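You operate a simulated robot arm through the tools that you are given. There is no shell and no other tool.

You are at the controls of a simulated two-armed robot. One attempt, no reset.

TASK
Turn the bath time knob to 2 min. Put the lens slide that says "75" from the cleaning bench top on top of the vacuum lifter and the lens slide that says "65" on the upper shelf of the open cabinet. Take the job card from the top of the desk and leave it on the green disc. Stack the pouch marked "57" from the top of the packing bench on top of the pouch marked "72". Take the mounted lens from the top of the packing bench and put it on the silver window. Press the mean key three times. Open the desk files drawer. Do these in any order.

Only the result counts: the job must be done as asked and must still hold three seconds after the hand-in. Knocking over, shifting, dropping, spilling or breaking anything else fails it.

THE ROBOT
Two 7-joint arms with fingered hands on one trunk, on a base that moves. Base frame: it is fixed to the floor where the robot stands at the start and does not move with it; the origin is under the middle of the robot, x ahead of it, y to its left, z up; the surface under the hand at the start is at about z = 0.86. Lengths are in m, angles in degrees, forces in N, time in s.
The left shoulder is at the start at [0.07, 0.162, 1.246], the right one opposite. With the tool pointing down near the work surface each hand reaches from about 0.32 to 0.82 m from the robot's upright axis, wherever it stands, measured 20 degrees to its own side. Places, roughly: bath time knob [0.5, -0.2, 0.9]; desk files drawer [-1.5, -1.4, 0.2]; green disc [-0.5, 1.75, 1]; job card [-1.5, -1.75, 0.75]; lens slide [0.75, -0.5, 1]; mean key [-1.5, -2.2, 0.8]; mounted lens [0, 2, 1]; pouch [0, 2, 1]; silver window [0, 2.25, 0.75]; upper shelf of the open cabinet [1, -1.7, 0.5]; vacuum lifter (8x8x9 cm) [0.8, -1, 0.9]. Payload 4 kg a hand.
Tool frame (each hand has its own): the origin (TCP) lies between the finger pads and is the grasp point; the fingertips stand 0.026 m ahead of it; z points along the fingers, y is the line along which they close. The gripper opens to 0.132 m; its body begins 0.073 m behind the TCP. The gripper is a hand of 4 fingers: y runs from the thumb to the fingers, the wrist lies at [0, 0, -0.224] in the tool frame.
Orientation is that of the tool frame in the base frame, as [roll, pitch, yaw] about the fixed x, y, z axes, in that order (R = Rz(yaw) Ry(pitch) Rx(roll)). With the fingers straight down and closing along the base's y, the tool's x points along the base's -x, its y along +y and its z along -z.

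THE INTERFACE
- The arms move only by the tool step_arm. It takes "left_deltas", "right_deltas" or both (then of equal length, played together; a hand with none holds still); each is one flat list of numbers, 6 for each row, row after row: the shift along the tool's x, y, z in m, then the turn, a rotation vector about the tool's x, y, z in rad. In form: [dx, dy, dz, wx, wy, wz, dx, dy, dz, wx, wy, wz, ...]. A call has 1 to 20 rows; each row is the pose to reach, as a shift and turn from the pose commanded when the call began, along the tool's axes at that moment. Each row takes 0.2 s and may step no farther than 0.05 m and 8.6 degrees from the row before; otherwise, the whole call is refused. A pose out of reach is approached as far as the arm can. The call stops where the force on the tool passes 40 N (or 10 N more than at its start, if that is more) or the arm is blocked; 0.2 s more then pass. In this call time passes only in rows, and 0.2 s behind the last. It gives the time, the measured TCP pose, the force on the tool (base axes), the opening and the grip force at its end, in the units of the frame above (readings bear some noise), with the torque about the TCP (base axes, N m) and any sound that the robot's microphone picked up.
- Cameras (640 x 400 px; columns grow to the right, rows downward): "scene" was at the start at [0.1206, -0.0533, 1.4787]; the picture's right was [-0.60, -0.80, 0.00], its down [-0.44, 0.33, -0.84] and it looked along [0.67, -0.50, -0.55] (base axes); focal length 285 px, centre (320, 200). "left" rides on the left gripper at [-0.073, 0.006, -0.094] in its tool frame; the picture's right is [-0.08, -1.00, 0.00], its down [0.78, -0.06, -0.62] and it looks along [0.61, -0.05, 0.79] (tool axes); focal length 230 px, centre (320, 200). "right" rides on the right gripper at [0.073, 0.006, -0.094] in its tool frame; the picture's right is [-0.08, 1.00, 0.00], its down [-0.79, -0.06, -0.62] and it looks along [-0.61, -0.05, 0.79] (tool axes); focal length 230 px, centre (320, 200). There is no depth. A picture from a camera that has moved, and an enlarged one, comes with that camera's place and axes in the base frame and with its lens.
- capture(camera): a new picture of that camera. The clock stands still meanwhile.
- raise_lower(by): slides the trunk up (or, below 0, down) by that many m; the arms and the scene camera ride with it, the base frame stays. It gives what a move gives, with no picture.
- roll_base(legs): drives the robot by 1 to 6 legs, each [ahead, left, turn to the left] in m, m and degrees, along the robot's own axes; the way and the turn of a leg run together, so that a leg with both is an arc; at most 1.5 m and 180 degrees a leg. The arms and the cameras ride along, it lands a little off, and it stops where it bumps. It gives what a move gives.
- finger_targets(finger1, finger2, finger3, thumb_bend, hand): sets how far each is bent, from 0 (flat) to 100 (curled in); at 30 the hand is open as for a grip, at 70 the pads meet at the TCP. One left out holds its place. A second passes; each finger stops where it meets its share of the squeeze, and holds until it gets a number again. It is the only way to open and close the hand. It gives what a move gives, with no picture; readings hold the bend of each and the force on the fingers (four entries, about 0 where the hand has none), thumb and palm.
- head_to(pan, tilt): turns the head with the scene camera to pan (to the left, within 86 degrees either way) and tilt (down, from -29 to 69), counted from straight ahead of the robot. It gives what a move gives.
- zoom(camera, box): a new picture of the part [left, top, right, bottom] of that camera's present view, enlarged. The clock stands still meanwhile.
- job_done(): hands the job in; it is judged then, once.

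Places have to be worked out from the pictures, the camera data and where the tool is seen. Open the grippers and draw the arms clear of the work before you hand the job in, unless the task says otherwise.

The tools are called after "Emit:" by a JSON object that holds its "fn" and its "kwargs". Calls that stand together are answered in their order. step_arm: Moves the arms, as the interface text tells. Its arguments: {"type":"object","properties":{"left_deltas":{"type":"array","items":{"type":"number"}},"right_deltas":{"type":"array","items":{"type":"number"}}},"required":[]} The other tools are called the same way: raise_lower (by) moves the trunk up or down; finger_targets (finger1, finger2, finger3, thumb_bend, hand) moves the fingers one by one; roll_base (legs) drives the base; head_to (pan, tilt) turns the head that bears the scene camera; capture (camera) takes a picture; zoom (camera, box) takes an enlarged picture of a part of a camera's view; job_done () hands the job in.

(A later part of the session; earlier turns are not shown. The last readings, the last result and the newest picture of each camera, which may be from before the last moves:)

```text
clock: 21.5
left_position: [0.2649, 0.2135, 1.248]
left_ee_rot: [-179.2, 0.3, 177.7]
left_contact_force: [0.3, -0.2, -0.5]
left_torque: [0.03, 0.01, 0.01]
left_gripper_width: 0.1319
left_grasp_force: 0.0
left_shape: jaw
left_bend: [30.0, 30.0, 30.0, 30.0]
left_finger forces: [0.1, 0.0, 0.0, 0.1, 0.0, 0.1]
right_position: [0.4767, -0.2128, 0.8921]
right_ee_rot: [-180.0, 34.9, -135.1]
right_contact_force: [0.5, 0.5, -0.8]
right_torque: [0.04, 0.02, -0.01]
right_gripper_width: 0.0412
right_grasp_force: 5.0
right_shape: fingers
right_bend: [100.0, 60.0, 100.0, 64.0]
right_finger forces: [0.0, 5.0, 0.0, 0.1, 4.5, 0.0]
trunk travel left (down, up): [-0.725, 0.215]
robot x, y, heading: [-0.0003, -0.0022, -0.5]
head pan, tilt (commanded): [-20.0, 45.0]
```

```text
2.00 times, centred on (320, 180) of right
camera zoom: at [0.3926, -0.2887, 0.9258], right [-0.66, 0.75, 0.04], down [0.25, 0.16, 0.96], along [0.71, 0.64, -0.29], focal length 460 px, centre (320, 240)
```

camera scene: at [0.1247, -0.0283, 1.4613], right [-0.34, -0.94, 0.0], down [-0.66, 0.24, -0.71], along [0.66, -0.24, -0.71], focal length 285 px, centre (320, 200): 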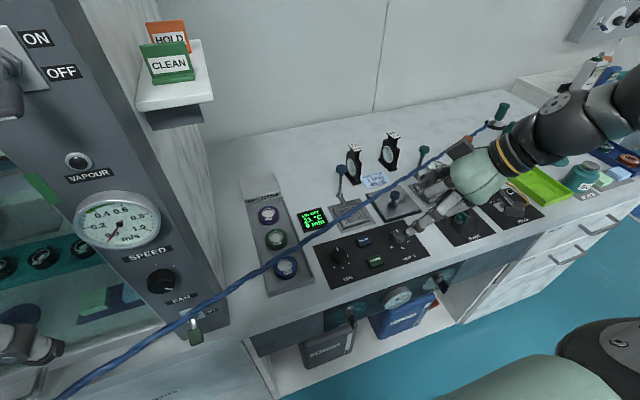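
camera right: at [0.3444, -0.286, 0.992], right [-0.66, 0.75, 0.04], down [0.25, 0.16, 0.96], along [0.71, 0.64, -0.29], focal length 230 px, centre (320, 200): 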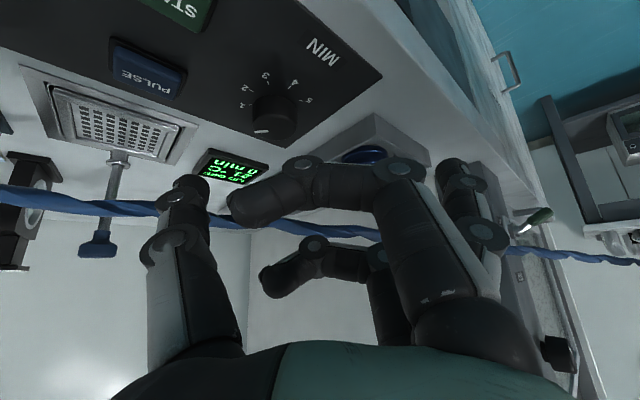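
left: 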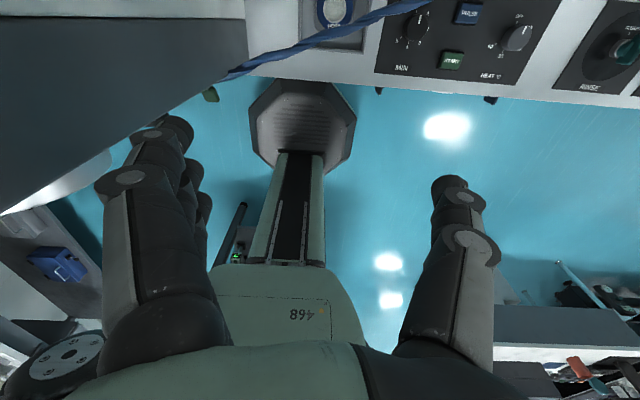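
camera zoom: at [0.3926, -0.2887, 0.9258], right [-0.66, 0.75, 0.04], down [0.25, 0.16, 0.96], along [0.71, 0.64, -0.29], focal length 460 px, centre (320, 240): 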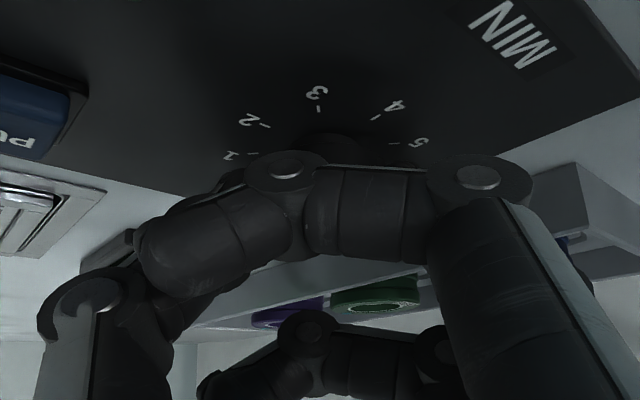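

Gripped again with 5 N. I turn a further 45° clockwise, then open only slightly to avoid the PULSE key and draw back.

Emit:
{"fn": "step_arm", "kwargs": {"right_deltas": [-0.0002, 0.0009, 0.0001, 0.0751, 0, 0.1072, -0.0003, 0.0018, 0.0002, 0.1502, 0, 0.2143, -0.0005, 0.0027, 0.0003, 0.2253, 0, 0.3215, -0.0006, 0.0035, 0.0004, 0.3004, 0, 0.4286, -0.0008, 0.0044, 0.0005, 0.3755, 0, 0.5358, -0.0009, 0.0053, 0.0006, 0.4506, 0, 0.6429]}}

Emit:
{"fn": "finger_targets", "kwargs": {"hand": "right", "finger2": 48, "thumb_bend": 52}}

Emit:
{"fn": "step_arm", "kwargs": {"right_deltas": [0.0, 0.0, -0.03, 0, 0, 0, 0.0, 0.0, -0.06, 0, 0, 0, 0.0, -0.01, -0.06, -0.075, 0, -0.107, 0.0, -0.02, -0.06, -0.15, 0, -0.214, 0.0, -0.03, -0.06, -0.225, 0, -0.3215, 0.0, -0.04, -0.06, -0.3, 0, -0.4286]}}

Emit:
{"fn": "capture", "kwargs": {"camera": "right"}}

Emit:
{"fn": "zoom", "kwargs": {"camera": "scene", "box": [310, 225, 380, 280]}}

```text
clock: 22.9
left_position: [0.2652, 0.2149, 1.2484]
left_ee_rot: [-179.2, 0.2, 177.6]
left_contact_force: [0.4, 0.3, -0.1]
left_torque: [0.02, 0.03, 0.02]
left_gripper_width: 0.1318
left_grasp_force: 0.1
left_shape: jaw
left_bend: [30.0, 30.0, 30.0, 30.0]
left_finger forces: [0.0, 0.0, 0.0, 0.0, 0.0, 0.0]
right_position: [0.4755, -0.2073, 0.8903]
right_ee_rot: [-179.9, 35.1, -179.9]
right_contact_force: [-4.4, -1.9, 9.8]
right_torque: [-0.18, -0.05, -0.06]
right_gripper_width: 0.0414
right_grasp_force: 8.2
right_shape: fingers
right_bend: [100.0, 62.0, 100.0, 65.0]
right_finger forces: [0.0, 4.8, 0.0, 0.1, 10.9, 0.0]
trunk travel left (down, up): [-0.725, 0.215]
robot x, y, heading: [0.0017, -0.0002, -0.3]
head pan, tilt (commanded): [-20.0, 45.0]
```

```text
clock: 23.9
left_position: [0.263, 0.2159, 1.2488]
left_ee_rot: [-179.2, 0.4, 177.7]
left_contact_force: [0.2, -0.2, -0.9]
left_torque: [0.03, -0.01, -0.01]
left_gripper_width: 0.1318
left_grasp_force: 0.2
left_shape: jaw
left_bend: [30.0, 30.0, 30.0, 30.0]
left_finger forces: [0.0, 0.0, 0.0, 0.1, 0.0, 0.0]
right_position: [0.4738, -0.2064, 0.8907]
right_ee_rot: [-179.7, 35.4, -180.0]
right_contact_force: [3.1, 5.0, 23.5]
right_torque: [-0.65, -0.41, 0.16]
right_gripper_width: 0.0441
right_grasp_force: 11.6
right_shape: fingers
right_bend: [100.0, 48.0, 100.0, 55.0]
right_finger forces: [0.0, 0.0, 0.1, 0.0, 23.0, 0.1]
trunk travel left (down, up): [-0.725, 0.215]
robot x, y, heading: [-0.0, 0.0028, -0.2]
head pan, tilt (commanded): [-20.0, 45.0]
```

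```text
clock: 25.3
left_position: [0.2642, 0.2131, 1.249]
left_ee_rot: [-179.3, 0.4, 177.8]
left_contact_force: [-0.1, -0.2, 0.5]
left_torque: [0.0, 0.0, 0.0]
left_gripper_width: 0.132
left_grasp_force: 0.1
left_shape: jaw
left_bend: [30.0, 30.0, 30.0, 30.0]
left_finger forces: [0.1, 0.0, 0.1, 0.0, 0.1, 0.1]
right_position: [0.4391, -0.2498, 0.9392]
right_ee_rot: [-180.0, 35.1, -150.0]
right_contact_force: [-1.5, -1.0, -0.1]
right_torque: [-0.01, -0.02, 0.04]
right_gripper_width: 0.0463
right_grasp_force: 0.1
right_shape: fingers
right_bend: [100.0, 48.0, 100.0, 52.0]
right_finger forces: [0.0, 0.0, 0.0, 0.1, 0.1, 0.1]
trunk travel left (down, up): [-0.725, 0.215]
robot x, y, heading: [-0.0034, 0.0003, -0.2]
head pan, tilt (commanded): [-20.0, 45.0]
```

```text
taken
camera right: at [0.3388, -0.3013, 0.9726], right [-0.44, 0.9, 0.04], down [0.28, 0.09, 0.96], along [0.85, 0.44, -0.29], focal length 230 px, centre (320, 200)
```

right: 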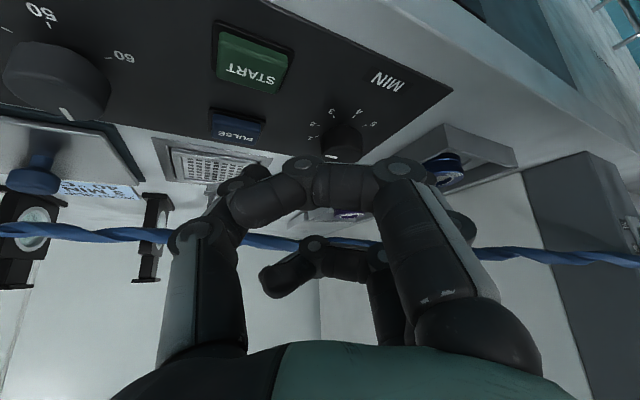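

```text
7.27 times, centred on (345, 252) of scene
camera zoom: at [0.1255, -0.03, 1.4612], right [-0.34, -0.94, 0.0], down [-0.66, 0.24, -0.71], along [0.66, -0.24, -0.71], focal length 2072 px, centre (138, -182)
```

zoom: 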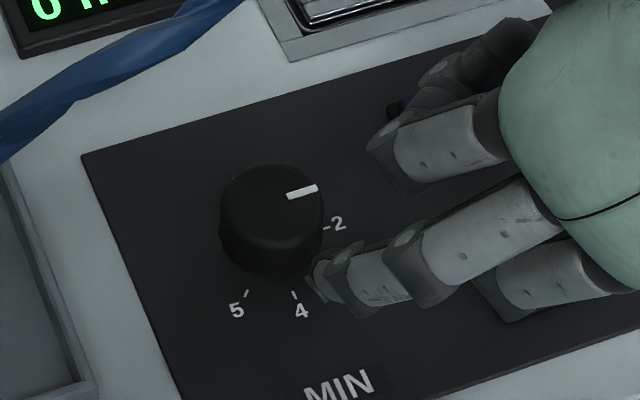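

The pointer now stands on the 2 mark (about -90°). I draw the right hand up and away to the straight-down pose and open it.

Emit:
{"fn": "step_arm", "kwargs": {"right_deltas": [0, 0, -0.04, 0, 0, 0, 0, -0.01, -0.08, 0, 0, 0, -0.0074, -0.0372, -0.1063, 0.0266, 0.0994, 0.0845, -0.0148, -0.0644, -0.1325, 0.0533, 0.1988, 0.169, -0.0222, -0.0916, -0.1588, 0.0799, 0.2983, 0.2535, -0.0296, -0.1188, -0.1851, 0.1065, 0.3977, 0.3379, -0.037, -0.146, -0.2114, 0.1332, 0.4971, 0.4224, -0.0444, -0.1732, -0.2376, 0.1598, 0.5965, 0.5069]}}

Emit:
{"fn": "finger_targets", "kwargs": {"hand": "right", "finger1": 30, "finger2": 30, "finger3": 30, "thumb_bend": 30}}

Emit:
{"fn": "zoom", "kwargs": {"camera": "right", "box": [350, 20, 560, 150]}}

Emit:
{"fn": "capture", "kwargs": {"camera": "right"}}

Emit:
{"fn": "capture", "kwargs": {"camera": "scene"}}

```text
clock: 27.1
left_position: [0.2613, 0.2152, 1.25]
left_ee_rot: [-179.2, 0.4, 177.7]
left_contact_force: [-1.3, 0.0, 0.0]
left_torque: [-0.03, -0.02, -0.01]
left_gripper_width: 0.1321
left_grasp_force: 0.0
left_shape: jaw
left_bend: [30.0, 30.0, 30.0, 30.0]
left_finger forces: [0.0, 0.1, 0.0, 0.0, 0.0, 0.0]
right_position: [0.4645, -0.4158, 1.1422]
right_ee_rot: [-179.9, 0.1, 179.8]
right_contact_force: [0.5, -1.1, 0.1]
right_torque: [-0.03, -0.07, -0.01]
right_gripper_width: 0.0467
right_grasp_force: 0.1
right_shape: fingers
right_bend: [100.0, 48.0, 100.0, 52.0]
right_finger forces: [0.0, 0.1, 0.0, 0.0, 0.0, 0.0]
right hand out of reach, approached as far as the arm can: row 1, 2, 5, 7, 8
trunk travel left (down, up): [-0.725, 0.215]
robot x, y, heading: [0.0005, 0.0011, -0.3]
head pan, tilt (commanded): [-20.0, 45.0]
```

```text
clock: 28.1
left_position: [0.2643, 0.213, 1.2485]
left_ee_rot: [-179.2, 0.4, 177.7]
left_contact_force: [0.0, -0.1, -0.5]
left_torque: [0.0, 0.0, 0.01]
left_gripper_width: 0.1319
left_grasp_force: 0.0
left_shape: jaw
left_bend: [30.0, 30.0, 30.0, 30.0]
left_finger forces: [0.0, 0.0, 0.1, 0.0, 0.0, 0.1]
right_position: [0.469, -0.4163, 1.1412]
right_ee_rot: [180.0, 0.1, 179.9]
right_contact_force: [0.0, 0.2, 0.3]
right_torque: [-0.01, 0.02, 0.01]
right_gripper_width: 0.1357
right_grasp_force: 0.1
right_shape: fingers
right_bend: [30.0, 30.0, 30.0, 30.0]
right_finger forces: [0.0, 0.1, 0.0, 0.0, 0.0, 0.0]
trunk travel left (down, up): [-0.725, 0.215]
robot x, y, heading: [0.0029, -0.002, 0.0]
head pan, tilt (commanded): [-20.0, 45.0]
```

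```text
3.05 times, centred on (455, 85) of right
camera zoom: at [0.3959, -0.4115, 1.2325], right [0.08, 1.0, 0.0], down [0.78, -0.06, 0.62], along [0.62, -0.05, -0.79], focal length 701 px, centre (-91, 550)
```

zoom: 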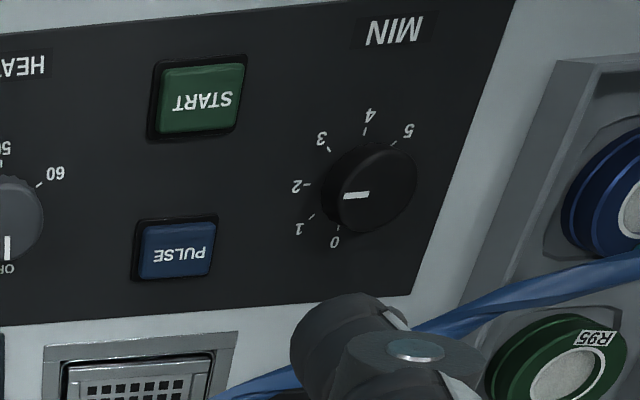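

```text
taken
camera right: at [0.3959, -0.4115, 1.2325], right [0.08, 1.0, 0.0], down [0.78, -0.06, 0.62], along [0.62, -0.05, -0.79], focal length 230 px, centre (320, 200)
```

right: 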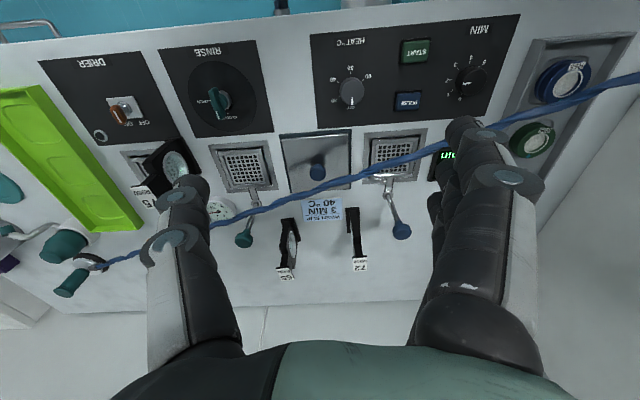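

```text
taken
camera scene: at [0.1262, -0.0294, 1.4611], right [-0.34, -0.94, 0.0], down [-0.66, 0.24, -0.71], along [0.66, -0.24, -0.71], focal length 285 px, centre (320, 200)
```

scene: 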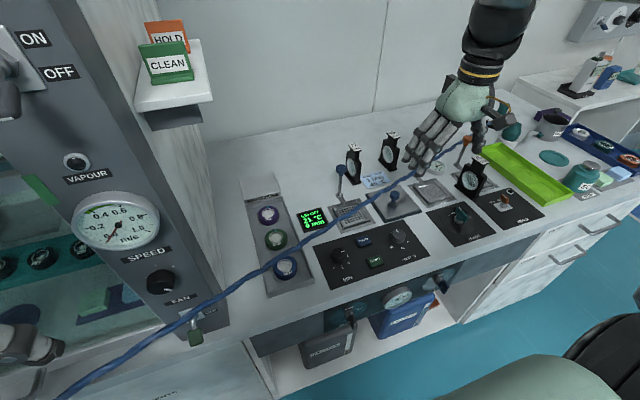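

The knob is exactly on 2. Now I raise the right hand a little and drive the robot about 0.55 m to its right to work on the slides.

Emit:
{"fn": "step_arm", "kwargs": {"right_deltas": [0.02, 0, -0.04, 0, 0, 0, 0.04, 0, -0.08, 0, 0, 0, 0.06, -0.02, -0.1, 0, 0, 0]}}

Emit:
{"fn": "roll_base", "kwargs": {"legs": [[0, -0.55, 0]]}}

Emit:
{"fn": "head_to", "kwargs": {"pan": -15, "tilt": 40}}

Emit:
{"fn": "capture", "kwargs": {"camera": "scene"}}

Emit:
{"fn": "capture", "kwargs": {"camera": "right"}}

```text
clock: 28.9
left_position: [0.2641, 0.2136, 1.2496]
left_ee_rot: [-179.3, 0.4, 177.7]
left_contact_force: [0.1, 0.8, 0.0]
left_torque: [0.0, 0.0, 0.0]
left_gripper_width: 0.1318
left_grasp_force: 0.1
left_shape: jaw
left_bend: [30.0, 30.0, 30.0, 30.0]
left_finger forces: [0.0, 0.1, 0.0, 0.0, 0.1, 0.0]
right_position: [0.4356, -0.3593, 1.2082]
right_ee_rot: [-180.0, 0.0, 179.9]
right_contact_force: [-0.3, 0.2, -0.8]
right_torque: [0.01, -0.04, -0.02]
right_gripper_width: 0.1361
right_grasp_force: 0.0
right_shape: fingers
right_bend: [30.0, 30.0, 30.0, 30.0]
right_finger forces: [0.1, 0.1, 0.0, 0.1, 0.0, 0.1]
right hand out of reach, approached as far as the arm can: row 1, 2, 3
trunk travel left (down, up): [-0.725, 0.215]
robot x, y, heading: [-0.0016, -0.0012, -0.6]
head pan, tilt (commanded): [-20.0, 45.0]
```

```text
clock: 32.1
left_position: [0.2637, -0.3372, 1.2493]
left_ee_rot: [-179.1, 0.3, 178.1]
left_contact_force: [0.0, 0.4, 0.2]
left_torque: [-0.03, 0.03, -0.01]
left_gripper_width: 0.1319
left_grasp_force: 0.0
left_shape: jaw
left_bend: [30.0, 30.0, 30.0, 30.0]
left_finger forces: [0.1, 0.0, 0.0, 0.0, 0.0, 0.0]
right_position: [0.4394, -0.9102, 1.2088]
right_ee_rot: [-179.9, 0.1, -179.7]
right_contact_force: [-0.8, -0.1, 0.4]
right_torque: [-0.03, -0.02, 0.03]
right_gripper_width: 0.1358
right_grasp_force: 0.0
right_shape: fingers
right_bend: [30.0, 30.0, 30.0, 30.0]
right_finger forces: [0.0, 0.0, 0.1, 0.0, 0.1, 0.1]
trunk travel left (down, up): [-0.725, 0.215]
robot x, y, heading: [-0.0001, -0.5505, 0.4]
head pan, tilt (commanded): [-20.0, 45.0]
```

```text
clock: 32.8
left_position: [0.2628, -0.3387, 1.2492]
left_ee_rot: [-179.2, 0.3, 178.1]
left_contact_force: [-0.5, -0.1, 0.2]
left_torque: [0.01, -0.01, -0.05]
left_gripper_width: 0.132
left_grasp_force: 0.0
left_shape: jaw
left_bend: [30.0, 30.0, 30.0, 30.0]
left_finger forces: [0.0, 0.1, 0.0, 0.0, 0.0, 0.0]
right_position: [0.4407, -0.911, 1.2084]
right_ee_rot: [-180.0, 0.1, -179.7]
right_contact_force: [-0.1, -0.4, -0.6]
right_torque: [-0.01, -0.02, 0.0]
right_gripper_width: 0.1361
right_grasp_force: 0.2
right_shape: fingers
right_bend: [30.0, 30.0, 30.0, 30.0]
right_finger forces: [0.0, 0.0, 0.0, 0.0, 0.0, 0.0]
trunk travel left (down, up): [-0.725, 0.215]
robot x, y, heading: [0.0003, -0.5592, 0.1]
head pan, tilt (commanded): [-15.0, 40.0]
```

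```text
taken
camera scene: at [0.132, -0.5762, 1.4685], right [-0.25, -0.97, 0.0], down [-0.62, 0.16, -0.77], along [0.74, -0.19, -0.64], focal length 285 px, centre (320, 200)
```

scene: 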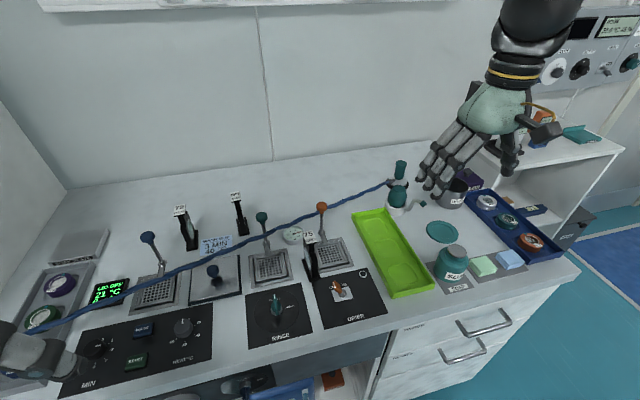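

```text
taken
camera right: at [0.3679, -0.9058, 1.301], right [0.07, 1.0, 0.0], down [0.78, -0.06, 0.62], along [0.62, -0.04, -0.79], focal length 230 px, centre (320, 200)
```

right: 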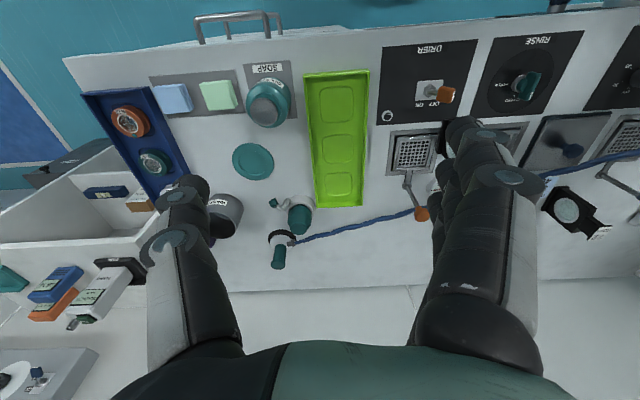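

I zoom in on the region of the vacuum lifter around (0.8, -1.0).

Emit:
{"fn": "zoom", "kwargs": {"camera": "scene", "box": [360, 140, 520, 250]}}

Emit:
{"fn": "zoom", "kwargs": {"camera": "right", "box": [160, 150, 340, 280]}}

Emit:
{"fn": "zoom", "kwargs": {"camera": "scene", "box": [140, 180, 380, 320]}}

```text
3.64 times, centred on (440, 195) of scene
camera zoom: at [0.132, -0.5762, 1.4685], right [-0.25, -0.97, 0.0], down [-0.62, 0.16, -0.77], along [0.74, -0.19, -0.64], focal length 1036 px, centre (-116, 218)
```

zoom: 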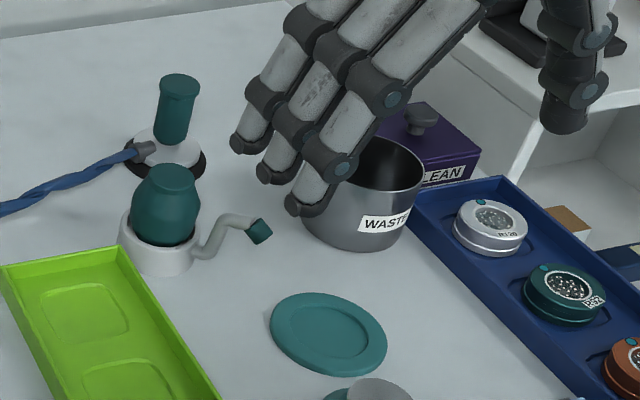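

```text
3.08 times, centred on (250, 215) of right
camera zoom: at [0.3679, -0.9058, 1.301], right [0.07, 1.0, 0.0], down [0.78, -0.06, 0.62], along [0.62, -0.04, -0.79], focal length 708 px, centre (535, 154)
```

zoom: 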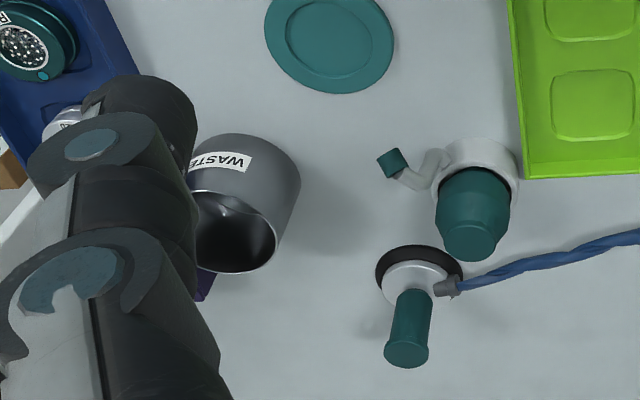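

```text
2.67 times, centred on (260, 250) of scene
camera zoom: at [0.132, -0.5762, 1.4685], right [-0.25, -0.97, 0.0], down [-0.62, 0.16, -0.77], along [0.74, -0.19, -0.64], focal length 760 px, centre (480, 67)
```

zoom: 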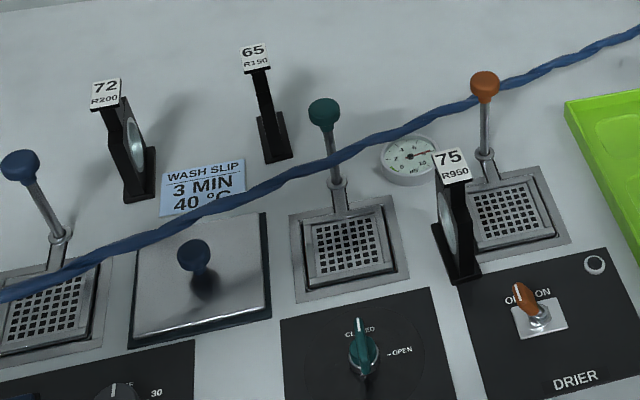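

The vacuum lifter is the white/black disc with the teal handle at about (0.835, -1.04), with the blue hose attached to it; its top is a teal knob about 3.7 cm wide at z ≈ 0.95. I move the right hand to look closely at slide 75.

Emit:
{"fn": "step_arm", "kwargs": {"right_deltas": [0.01, 0.042, 0, 0, 0, 0, 0.02, 0.084, 0, 0, 0, 0, 0.03, 0.126, 0, 0, 0, 0, 0.04, 0.168, 0, 0, 0, 0, 0.05, 0.21, 0, 0, 0, 0]}}

Emit:
{"fn": "capture", "kwargs": {"camera": "right"}}

Emit:
{"fn": "zoom", "kwargs": {"camera": "scene", "box": [270, 210, 370, 290]}}

```text
clock: 34.0
left_position: [0.2641, -0.3366, 1.2482]
left_ee_rot: [-179.2, 0.3, 178.1]
left_contact_force: [0.8, 0.9, 0.6]
left_torque: [-0.03, 0.01, 0.0]
left_gripper_width: 0.1318
left_grasp_force: 0.1
left_shape: jaw
left_bend: [30.0, 30.0, 30.0, 30.0]
left_finger forces: [0.1, 0.0, 0.0, 0.1, 0.0, 0.0]
right_position: [0.3891, -0.6962, 1.207]
right_ee_rot: [-180.0, 0.0, -179.8]
right_contact_force: [-0.3, 0.3, -0.2]
right_torque: [-0.02, 0.02, 0.02]
right_gripper_width: 0.1356
right_grasp_force: 0.1
right_shape: fingers
right_bend: [30.0, 30.0, 30.0, 30.0]
right_finger forces: [0.0, 0.0, 0.0, 0.1, 0.0, 0.1]
trunk travel left (down, up): [-0.725, 0.215]
robot x, y, heading: [0.0016, -0.5539, 0.4]
head pan, tilt (commanded): [-15.0, 40.0]
```

```text
taken
camera right: at [0.3169, -0.6906, 1.301], right [0.07, 1.0, 0.0], down [0.78, -0.06, 0.62], along [0.62, -0.05, -0.79], focal length 230 px, centre (320, 200)
```

right: 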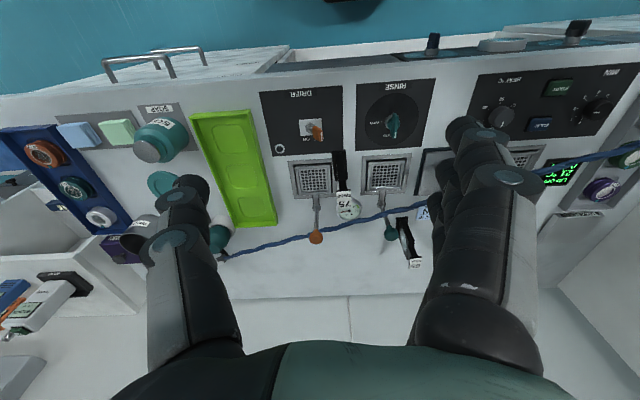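

```text
5.00 times, centred on (320, 250) of scene
camera zoom: at [0.1328, -0.5736, 1.4684], right [-0.25, -0.97, 0.0], down [-0.62, 0.16, -0.77], along [0.74, -0.2, -0.64], focal length 1424 px, centre (320, -50)
```

zoom: 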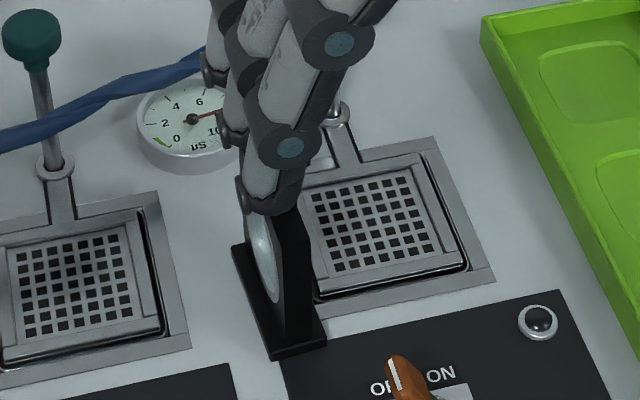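

Emit:
{"fn": "zoom", "kwargs": {"camera": "right", "box": [270, 130, 450, 280]}}

Emit:
{"fn": "zoom", "kwargs": {"camera": "right", "box": [310, 130, 390, 230]}}

```text
2.67 times, centred on (360, 205) of right
camera zoom: at [0.3169, -0.6906, 1.301], right [0.07, 1.0, 0.0], down [0.78, -0.06, 0.62], along [0.62, -0.05, -0.79], focal length 614 px, centre (213, 187)
```

zoom: 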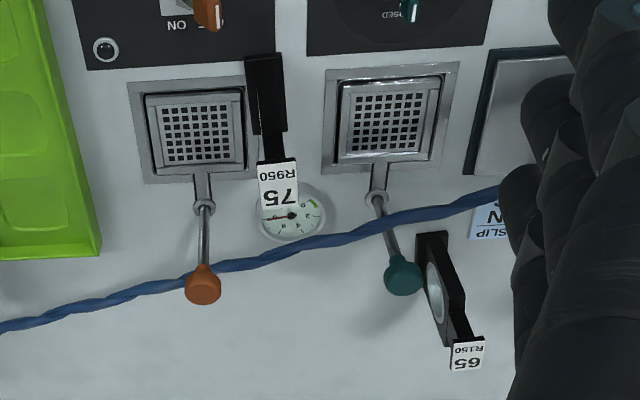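

```text
4.00 times, centred on (350, 180) of right
camera zoom: at [0.3169, -0.6906, 1.301], right [0.07, 1.0, 0.0], down [0.78, -0.06, 0.62], along [0.62, -0.05, -0.79], focal length 920 px, centre (200, 280)
```

zoom: 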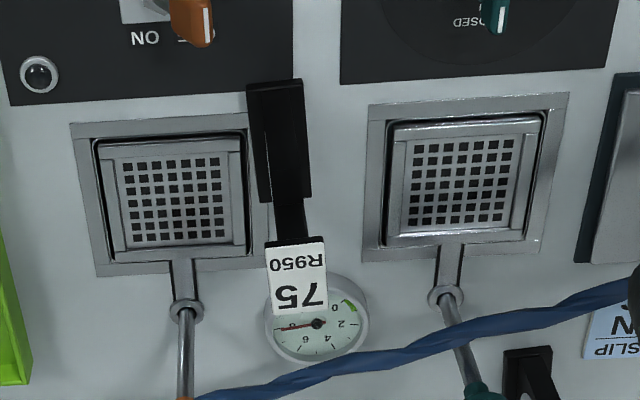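

Slide 75 stands at about (0.567, -0.667), foot 7 cm along x, tag on top at z ≈ 0.96; the plate faces ±y, so I can take it between thumb and fingers from above. I move the open right hand above it.

Emit:
{"fn": "step_arm", "kwargs": {"right_deltas": [-0.036, 0.006, 0.01, 0, 0, 0, -0.072, 0.012, 0.025, 0, 0, 0, -0.108, 0.018, 0.05, 0, 0, 0, -0.144, 0.024, 0.08, 0, 0, 0, -0.178, 0.029, 0.117, 0, 0, 0]}}

Emit:
{"fn": "capture", "kwargs": {"camera": "right"}}

Emit:
{"fn": "zoom", "kwargs": {"camera": "scene", "box": [240, 150, 420, 300]}}

```text
refused: row 5 steps farther than a row can; nothing moved
```

```text
taken
camera right: at [0.3169, -0.6906, 1.301], right [0.07, 1.0, 0.0], down [0.78, -0.06, 0.62], along [0.62, -0.05, -0.79], focal length 230 px, centre (320, 200)
```

right: 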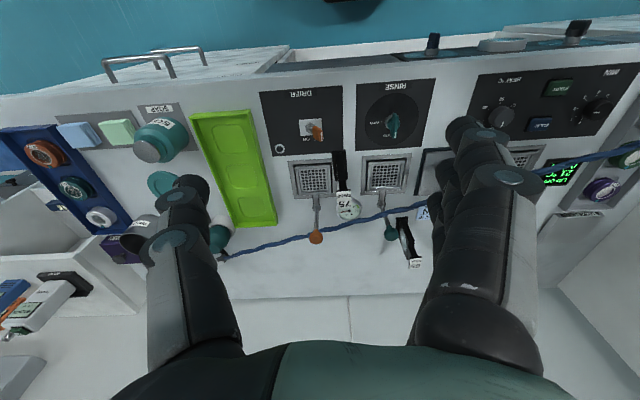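

```text
2.67 times, centred on (330, 225) of scene
camera zoom: at [0.1328, -0.5736, 1.4684], right [-0.25, -0.97, 0.0], down [-0.62, 0.16, -0.77], along [0.74, -0.2, -0.64], focal length 760 px, centre (293, 133)
```

zoom: 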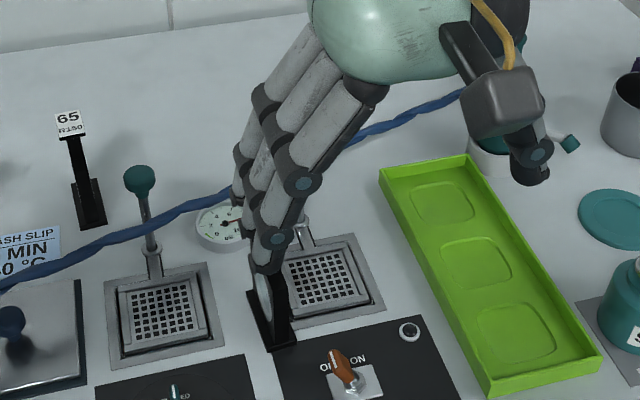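

The last row stepped too far; I repeat with even steps.

Emit:
{"fn": "step_arm", "kwargs": {"right_deltas": [-0.03, 0.005, 0.0, 0, 0, 0, -0.066, 0.01, 0.02, 0, 0, 0, -0.1, 0.016, 0.045, 0, 0, 0, -0.13, 0.021, 0.07, 0, 0, 0, -0.156, 0.025, 0.094, 0, 0, 0, -0.178, 0.029, 0.117, 0, 0, 0]}}

Emit:
{"fn": "capture", "kwargs": {"camera": "right"}}

Emit:
{"fn": "zoom", "kwargs": {"camera": "scene", "box": [240, 150, 420, 300]}}

```text
clock: 35.4
left_position: [0.265, -0.3377, 1.2491]
left_ee_rot: [-179.2, 0.2, 178.0]
left_contact_force: [-0.1, -0.6, 0.1]
left_torque: [0.04, 0.02, 0.0]
left_gripper_width: 0.1321
left_grasp_force: 0.1
left_shape: jaw
left_bend: [30.0, 30.0, 30.0, 30.0]
left_finger forces: [0.0, 0.1, 0.0, 0.0, 0.1, 0.1]
right_position: [0.5698, -0.6707, 1.089]
right_ee_rot: [-179.9, -0.1, -179.8]
right_contact_force: [0.6, -0.6, -0.7]
right_torque: [-0.01, 0.0, -0.02]
right_gripper_width: 0.1359
right_grasp_force: 0.1
right_shape: fingers
right_bend: [30.0, 30.0, 30.0, 30.0]
right_finger forces: [0.0, 0.0, 0.0, 0.0, 0.1, 0.1]
trunk travel left (down, up): [-0.725, 0.215]
robot x, y, heading: [-0.0, -0.5538, 0.4]
head pan, tilt (commanded): [-15.0, 40.0]
```

```text
taken
camera right: at [0.4976, -0.6664, 1.1812], right [0.07, 1.0, 0.0], down [0.78, -0.06, 0.62], along [0.62, -0.05, -0.79], focal length 230 px, centre (320, 200)
```

right: 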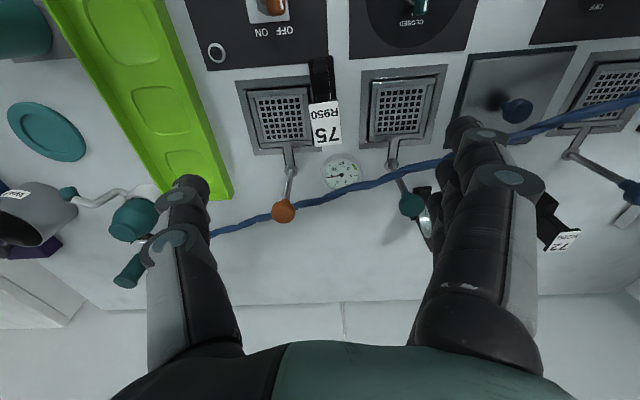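

```text
2.67 times, centred on (330, 225) of scene
camera zoom: at [0.1338, -0.5759, 1.4684], right [-0.25, -0.97, 0.0], down [-0.62, 0.16, -0.77], along [0.74, -0.19, -0.64], focal length 760 px, centre (293, 133)
```

zoom: 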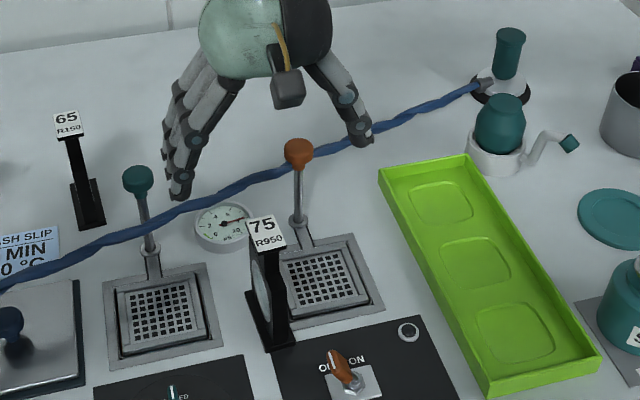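

The hand is centred over slide 75. I lower it to TCP z ≈ 0.922 with the plate between thumb and fingers, then check.

Emit:
{"fn": "step_arm", "kwargs": {"right_deltas": [0, 0.001, 0.045, 0, 0, 0, 0, 0.002, 0.09, 0, 0, 0, 0, 0.002, 0.135, 0, 0, 0, 0, 0.002, 0.167, 0, 0, 0]}}

Emit:
{"fn": "capture", "kwargs": {"camera": "right"}}

Emit:
{"fn": "zoom", "kwargs": {"camera": "scene", "box": [260, 180, 400, 300]}}

```text
clock: 36.4
left_position: [0.2633, -0.3385, 1.2486]
left_ee_rot: [-179.3, 0.2, 178.2]
left_contact_force: [-0.4, 0.2, -0.3]
left_torque: [0.01, 0.01, 0.0]
left_gripper_width: 0.1317
left_grasp_force: 0.2
left_shape: jaw
left_bend: [30.0, 30.0, 30.0, 30.0]
left_finger forces: [0.0, 0.0, 0.0, 0.0, 0.0, 0.1]
right_position: [0.5679, -0.6686, 0.9252]
right_ee_rot: [-179.9, 0.0, -179.7]
right_contact_force: [0.1, 0.0, -0.9]
right_torque: [-0.01, 0.04, 0.01]
right_gripper_width: 0.136
right_grasp_force: 0.1
right_shape: fingers
right_bend: [30.0, 30.0, 30.0, 30.0]
right_finger forces: [0.0, 0.0, 0.0, 0.1, 0.0, 0.0]
trunk travel left (down, up): [-0.725, 0.215]
robot x, y, heading: [-0.0033, -0.5529, 0.4]
head pan, tilt (commanded): [-15.0, 40.0]
```

```text
taken
camera right: at [0.4956, -0.663, 1.0183], right [0.07, 1.0, 0.0], down [0.78, -0.06, 0.62], along [0.62, -0.05, -0.79], focal length 230 px, centre (320, 200)
```

right: 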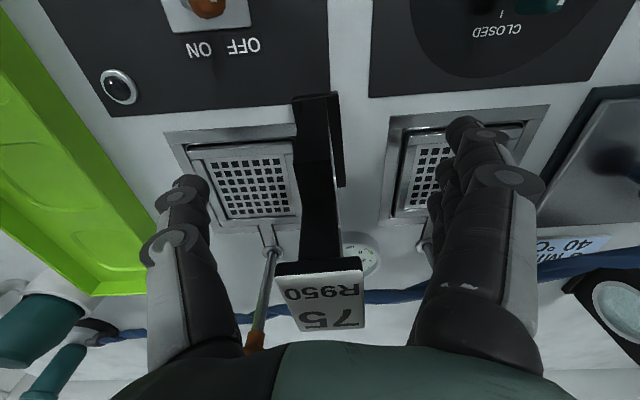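

```text
3.33 times, centred on (330, 240) of scene
camera zoom: at [0.1333, -0.5763, 1.4684], right [-0.25, -0.97, 0.0], down [-0.62, 0.16, -0.77], along [0.74, -0.19, -0.64], focal length 950 px, centre (287, 67)
```

zoom: 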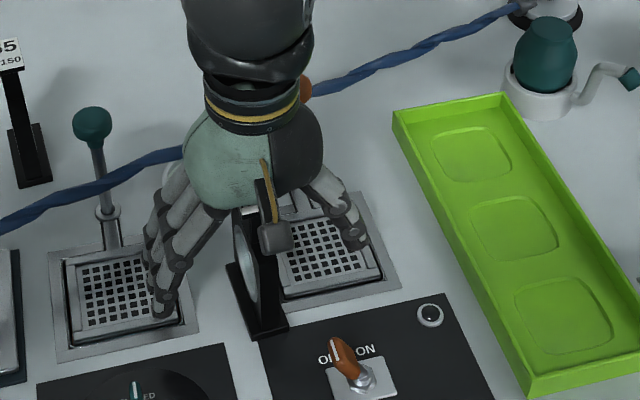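

The plate is between the fingers with no contact yet. I close thumb and fingers on it.

Emit:
{"fn": "finger_targets", "kwargs": {"hand": "right", "finger1": 50, "finger2": 50, "finger3": 50, "thumb_bend": 50}}

Emit:
{"fn": "finger_targets", "kwargs": {"hand": "right", "finger1": 72, "finger2": 72, "finger3": 72, "thumb_bend": 72}}

Emit:
{"fn": "capture", "kwargs": {"camera": "right"}}

Emit:
{"fn": "zoom", "kwargs": {"camera": "scene", "box": [260, 180, 400, 300]}}

```text
clock: 37.4
left_position: [0.2636, -0.3379, 1.2491]
left_ee_rot: [-179.2, 0.3, 178.0]
left_contact_force: [0.7, -0.4, -0.5]
left_torque: [0.03, 0.02, 0.03]
left_gripper_width: 0.1319
left_grasp_force: 0.1
left_shape: jaw
left_bend: [30.0, 30.0, 30.0, 30.0]
left_finger forces: [0.1, 0.1, 0.0, 0.1, 0.0, 0.0]
right_position: [0.5675, -0.6677, 0.9263]
right_ee_rot: [180.0, 0.0, -179.7]
right_contact_force: [0.1, 0.8, -0.8]
right_torque: [0.02, -0.01, 0.03]
right_gripper_width: 0.0715
right_grasp_force: 0.0
right_shape: fingers
right_bend: [50.0, 50.0, 50.0, 50.0]
right_finger forces: [0.0, 0.0, 0.1, 0.0, 0.0, 0.0]
trunk travel left (down, up): [-0.725, 0.215]
robot x, y, heading: [-0.0029, -0.5584, 0.2]
head pan, tilt (commanded): [-15.0, 40.0]
```

```text
clock: 38.4
left_position: [0.264, -0.3383, 1.248]
left_ee_rot: [-179.2, 0.3, 178.1]
left_contact_force: [-0.6, 0.0, 0.0]
left_torque: [0.01, -0.01, -0.02]
left_gripper_width: 0.1321
left_grasp_force: 0.0
left_shape: jaw
left_bend: [30.0, 30.0, 30.0, 30.0]
left_finger forces: [0.1, 0.0, 0.1, 0.0, 0.0, 0.0]
right_position: [0.5672, -0.6672, 0.9274]
right_ee_rot: [180.0, 0.1, -179.7]
right_contact_force: [-0.9, 0.2, -0.2]
right_torque: [-0.02, 0.01, 0.0]
right_gripper_width: 0.0201
right_grasp_force: 9.5
right_shape: fingers
right_bend: [70.0, 70.0, 70.0, 68.0]
right_finger forces: [3.2, 3.1, 3.2, 0.0, 9.7, 0.0]
trunk travel left (down, up): [-0.725, 0.215]
robot x, y, heading: [0.0024, -0.554, 0.5]
head pan, tilt (commanded): [-15.0, 40.0]
```

```text
taken
camera right: at [0.4948, -0.6628, 1.019], right [0.07, 1.0, 0.0], down [0.78, -0.06, 0.62], along [0.62, -0.05, -0.79], focal length 230 px, centre (320, 200)
```

right: 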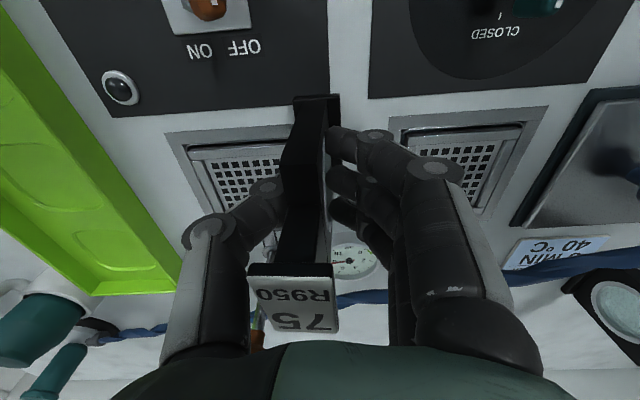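

```text
3.33 times, centred on (330, 240) of scene
camera zoom: at [0.1323, -0.576, 1.4685], right [-0.25, -0.97, 0.0], down [-0.62, 0.16, -0.77], along [0.74, -0.19, -0.64], focal length 950 px, centre (287, 67)
```

zoom: 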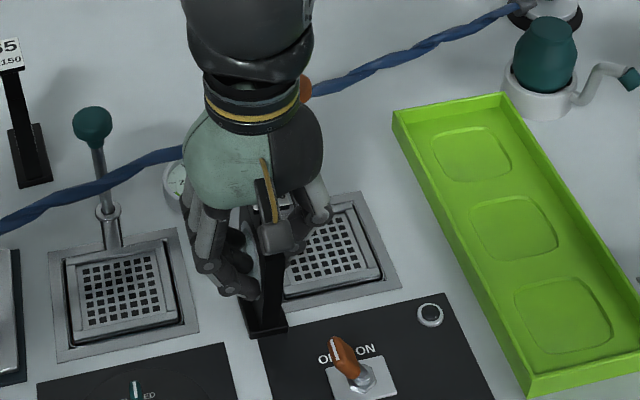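

The slide is held with 9.5 N (20 mm width). I lift it straight up and check how it hangs in the hand.

Emit:
{"fn": "step_arm", "kwargs": {"right_deltas": [0, 0, -0.02, 0, 0, 0, 0, 0, -0.06, 0, 0, 0, 0, 0, -0.1, 0, 0, 0, 0, 0, -0.14, 0, 0, 0, 0, 0, -0.18, 0, 0, 0]}}

Emit:
{"fn": "capture", "kwargs": {"camera": "right"}}

Emit:
{"fn": "zoom", "kwargs": {"camera": "scene", "box": [240, 110, 420, 260]}}

```text
clock: 39.6
left_position: [0.2627, -0.3362, 1.2481]
left_ee_rot: [-179.2, 0.4, 178.1]
left_contact_force: [-0.1, -0.7, -0.6]
left_torque: [0.01, -0.04, -0.01]
left_gripper_width: 0.1318
left_grasp_force: 0.0
left_shape: jaw
left_bend: [30.0, 30.0, 30.0, 30.0]
left_finger forces: [0.1, 0.0, 0.0, 0.1, 0.0, 0.1]
right_position: [0.5663, -0.6674, 1.1056]
right_ee_rot: [-179.8, 0.1, -179.7]
right_contact_force: [1.3, 0.0, -1.7]
right_torque: [-0.01, 0.0, -0.03]
right_gripper_width: 0.0208
right_grasp_force: 9.9
right_shape: fingers
right_bend: [70.0, 70.0, 70.0, 68.0]
right_finger forces: [3.1, 3.1, 3.4, 0.0, 9.6, 0.0]
trunk travel left (down, up): [-0.725, 0.215]
robot x, y, heading: [0.0038, -0.5566, 0.6]
head pan, tilt (commanded): [-15.0, 40.0]
```

```text
taken
camera right: at [0.4933, -0.6624, 1.1976], right [0.07, 1.0, 0.0], down [0.78, -0.06, 0.62], along [0.62, -0.04, -0.79], focal length 230 px, centre (320, 200)
```

right: 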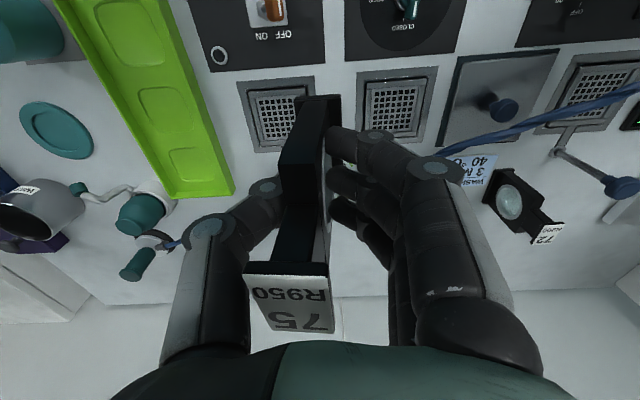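

```text
2.67 times, centred on (330, 185) of scene
camera zoom: at [0.1307, -0.5752, 1.4686], right [-0.25, -0.97, 0.0], down [-0.62, 0.16, -0.77], along [0.74, -0.2, -0.64], focal length 760 px, centre (293, 240)
```

zoom: 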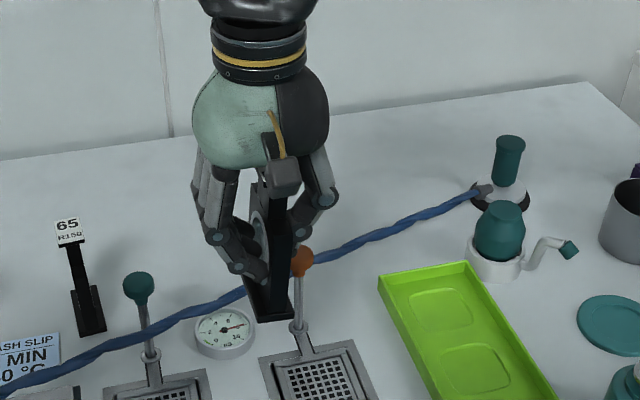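

The slide is up. I zoom on it in both cameras to judge whether it is leaning or only yawed in the grip.

Emit:
{"fn": "zoom", "kwargs": {"camera": "right", "box": [200, 80, 400, 340]}}

Emit:
{"fn": "zoom", "kwargs": {"camera": "scene", "box": [290, 160, 370, 240]}}

```text
1.54 times, centred on (300, 210) of right
camera zoom: at [0.4933, -0.6624, 1.1976], right [0.07, 1.0, 0.0], down [0.78, -0.06, 0.62], along [0.62, -0.04, -0.79], focal length 354 px, centre (351, 185)
```

zoom: 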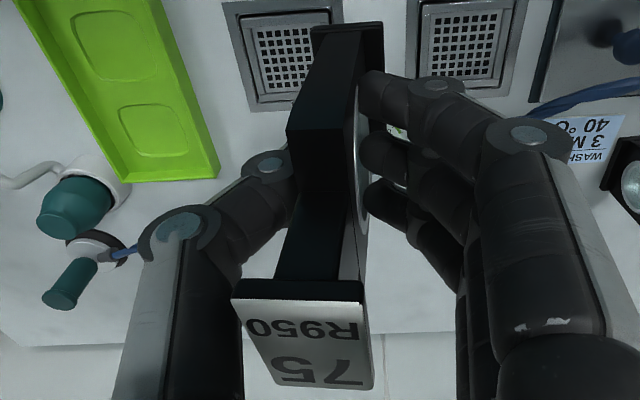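

```text
5.00 times, centred on (330, 200) of scene
camera zoom: at [0.1307, -0.5752, 1.4686], right [-0.25, -0.97, 0.0], down [-0.62, 0.16, -0.77], along [0.74, -0.2, -0.64], focal length 1424 px, centre (270, 200)
```

zoom: 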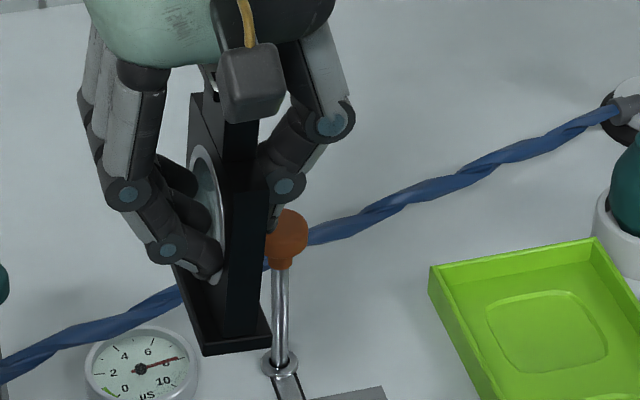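

The slide hangs with roughly 4–5° lean (top toward the thumb), which I can correct with a small roll. The lifter top is about (0.854, -1.056, 0.94). Before driving I look down to see how close the base may come to the bench.

Emit:
{"fn": "head_to", "kwargs": {"pan": 0, "tilt": 69}}

Emit:
{"fn": "capture", "kwargs": {"camera": "scene"}}

Emit:
{"fn": "capture", "kwargs": {"camera": "left"}}

```text
clock: 40.5
left_position: [0.2627, -0.3385, 1.249]
left_ee_rot: [-179.3, 0.3, 178.1]
left_contact_force: [0.2, -1.3, 1.2]
left_torque: [0.01, -0.01, 0.0]
left_gripper_width: 0.1319
left_grasp_force: 0.1
left_shape: jaw
left_bend: [30.0, 30.0, 30.0, 30.0]
left_finger forces: [0.0, 0.0, 0.0, 0.0, 0.0, 0.1]
right_position: [0.5688, -0.6674, 1.1032]
right_ee_rot: [180.0, 0.0, -179.7]
right_contact_force: [-1.2, 0.4, -2.6]
right_torque: [0.03, 0.0, 0.0]
right_gripper_width: 0.0205
right_grasp_force: 9.6
right_shape: fingers
right_bend: [70.0, 70.0, 70.0, 68.0]
right_finger forces: [3.1, 3.2, 3.3, 0.1, 9.7, 0.0]
trunk travel left (down, up): [-0.725, 0.215]
robot x, y, heading: [0.0044, -0.5531, 0.4]
head pan, tilt (commanded): [0.0, 68.8]
```

```text
taken
camera scene: at [0.1064, -0.5542, 1.4324], right [0.0, -1.0, 0.0], down [-0.93, 0.0, -0.36], along [0.36, 0.0, -0.93], focal length 285 px, centre (320, 200)
```

scene: 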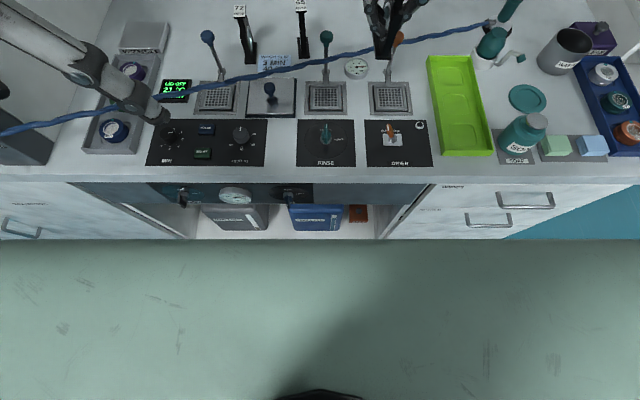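

```text
taken
camera left: at [0.337, -0.3346, 1.3424], right [0.04, -1.0, 0.01], down [-0.79, -0.03, 0.61], along [-0.61, -0.04, -0.79], focal length 230 px, centre (320, 200)
```

left: 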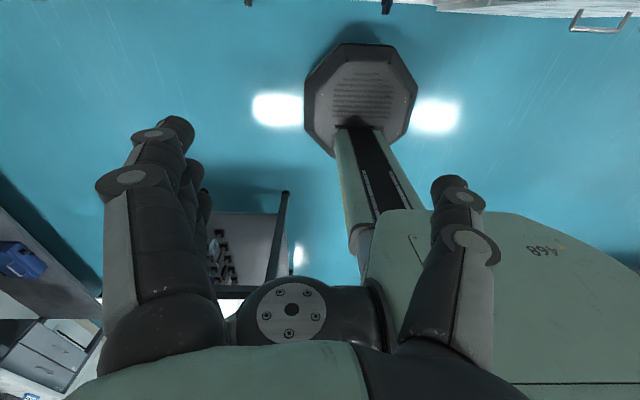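

The base front reaches x ≈ 0.27 and the bench edge is at 0.375, so I may go about 8 cm forward. I raise the slide a little more, then drive 0.45 m right and 0.08 m ahead.

Emit:
{"fn": "step_arm", "kwargs": {"right_deltas": [0, 0, -0.04, 0, 0, 0, 0, 0, -0.08, 0, 0, 0]}}

Emit:
{"fn": "roll_base", "kwargs": {"legs": [[0, -0.45, 0], [0.08, 0, 0]]}}

Emit:
{"fn": "head_to", "kwargs": {"pan": 0, "tilt": 40}}

Emit:
{"fn": "capture", "kwargs": {"camera": "scene"}}

Emit:
{"fn": "capture", "kwargs": {"camera": "right"}}

```text
clock: 41.1
left_position: [0.2615, -0.3376, 1.2486]
left_ee_rot: [-179.3, 0.4, 178.2]
left_contact_force: [-0.4, -0.3, 1.1]
left_torque: [-0.01, -0.04, -0.02]
left_gripper_width: 0.1321
left_grasp_force: 0.1
left_shape: jaw
left_bend: [30.0, 30.0, 30.0, 30.0]
left_finger forces: [0.0, 0.0, 0.1, 0.0, 0.1, 0.0]
right_position: [0.5633, -0.6677, 1.1847]
right_ee_rot: [-179.8, 0.1, -179.7]
right_contact_force: [-0.7, -0.6, -2.1]
right_torque: [0.01, -0.05, -0.01]
right_gripper_width: 0.0204
right_grasp_force: 9.9
right_shape: fingers
right_bend: [70.0, 70.0, 70.0, 68.0]
right_finger forces: [3.1, 3.2, 3.3, 0.0, 9.7, 0.0]
trunk travel left (down, up): [-0.725, 0.215]
robot x, y, heading: [0.0007, -0.5557, 0.4]
head pan, tilt (commanded): [0.0, 68.8]
```

```text
clock: 44.5
left_position: [0.3401, -0.7873, 1.2487]
left_ee_rot: [-179.2, 0.5, 178.1]
left_contact_force: [-0.3, -0.8, 0.1]
left_torque: [0.0, -0.02, -0.02]
left_gripper_width: 0.1318
left_grasp_force: 0.1
left_shape: jaw
left_bend: [30.0, 30.0, 30.0, 30.0]
left_finger forces: [0.0, 0.0, 0.0, 0.1, 0.1, 0.0]
right_position: [0.6403, -1.1184, 1.1847]
right_ee_rot: [-179.9, 0.3, -179.8]
right_contact_force: [0.5, 1.3, -1.6]
right_torque: [0.01, 0.01, 0.02]
right_gripper_width: 0.0204
right_grasp_force: 9.4
right_shape: fingers
right_bend: [70.0, 70.0, 70.0, 68.0]
right_finger forces: [3.0, 3.1, 3.3, 0.1, 9.7, 0.1]
trunk travel left (down, up): [-0.725, 0.215]
robot x, y, heading: [0.08, -1.0025, 0.3]
head pan, tilt (commanded): [0.0, 68.8]
```

```text
clock: 45.4
left_position: [0.3436, -0.7865, 1.2493]
left_ee_rot: [-179.2, 0.3, 178.1]
left_contact_force: [-0.1, 0.3, 0.5]
left_torque: [0.01, 0.0, 0.0]
left_gripper_width: 0.1317
left_grasp_force: 0.0
left_shape: jaw
left_bend: [30.0, 30.0, 30.0, 30.0]
left_finger forces: [0.0, 0.0, 0.1, 0.0, 0.0, 0.0]
right_position: [0.6443, -1.1173, 1.1825]
right_ee_rot: [180.0, 0.1, -179.8]
right_contact_force: [-0.6, -0.4, -2.4]
right_torque: [0.01, 0.0, -0.02]
right_gripper_width: 0.0205
right_grasp_force: 9.6
right_shape: fingers
right_bend: [70.0, 70.0, 70.0, 68.0]
right_finger forces: [3.2, 3.1, 3.4, 0.0, 9.7, 0.1]
trunk travel left (down, up): [-0.725, 0.215]
robot x, y, heading: [0.0819, -1.0034, 0.6]
head pan, tilt (commanded): [0.0, 40.0]
```

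```text
taken
camera scene: at [0.2143, -1.0025, 1.4684], right [0.0, -1.0, 0.0], down [-0.64, 0.0, -0.77], along [0.77, 0.0, -0.64], focal length 285 px, centre (320, 200)
```

scene: 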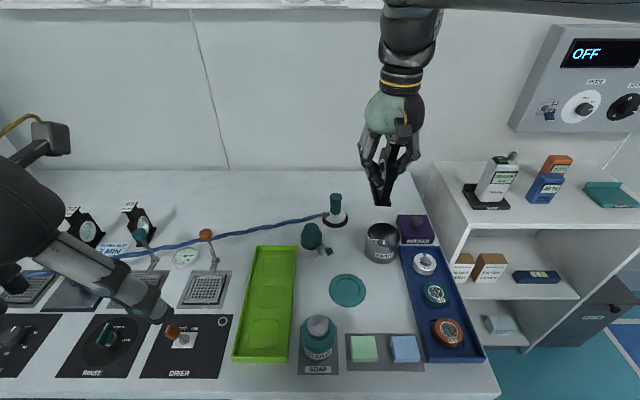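

```text
taken
camera right: at [0.5717, -1.1129, 1.276], right [0.07, 1.0, 0.0], down [0.78, -0.06, 0.62], along [0.62, -0.05, -0.79], focal length 230 px, centre (320, 200)
```

right: 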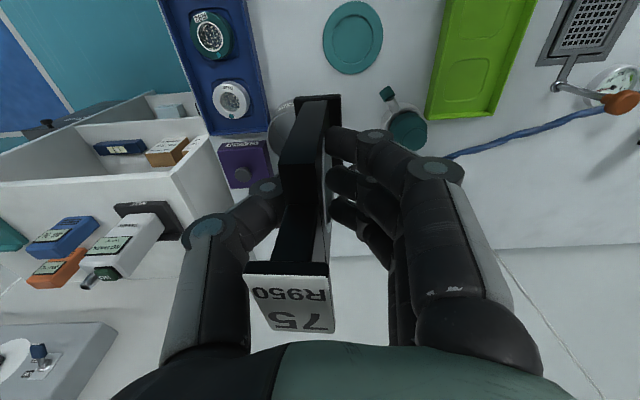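

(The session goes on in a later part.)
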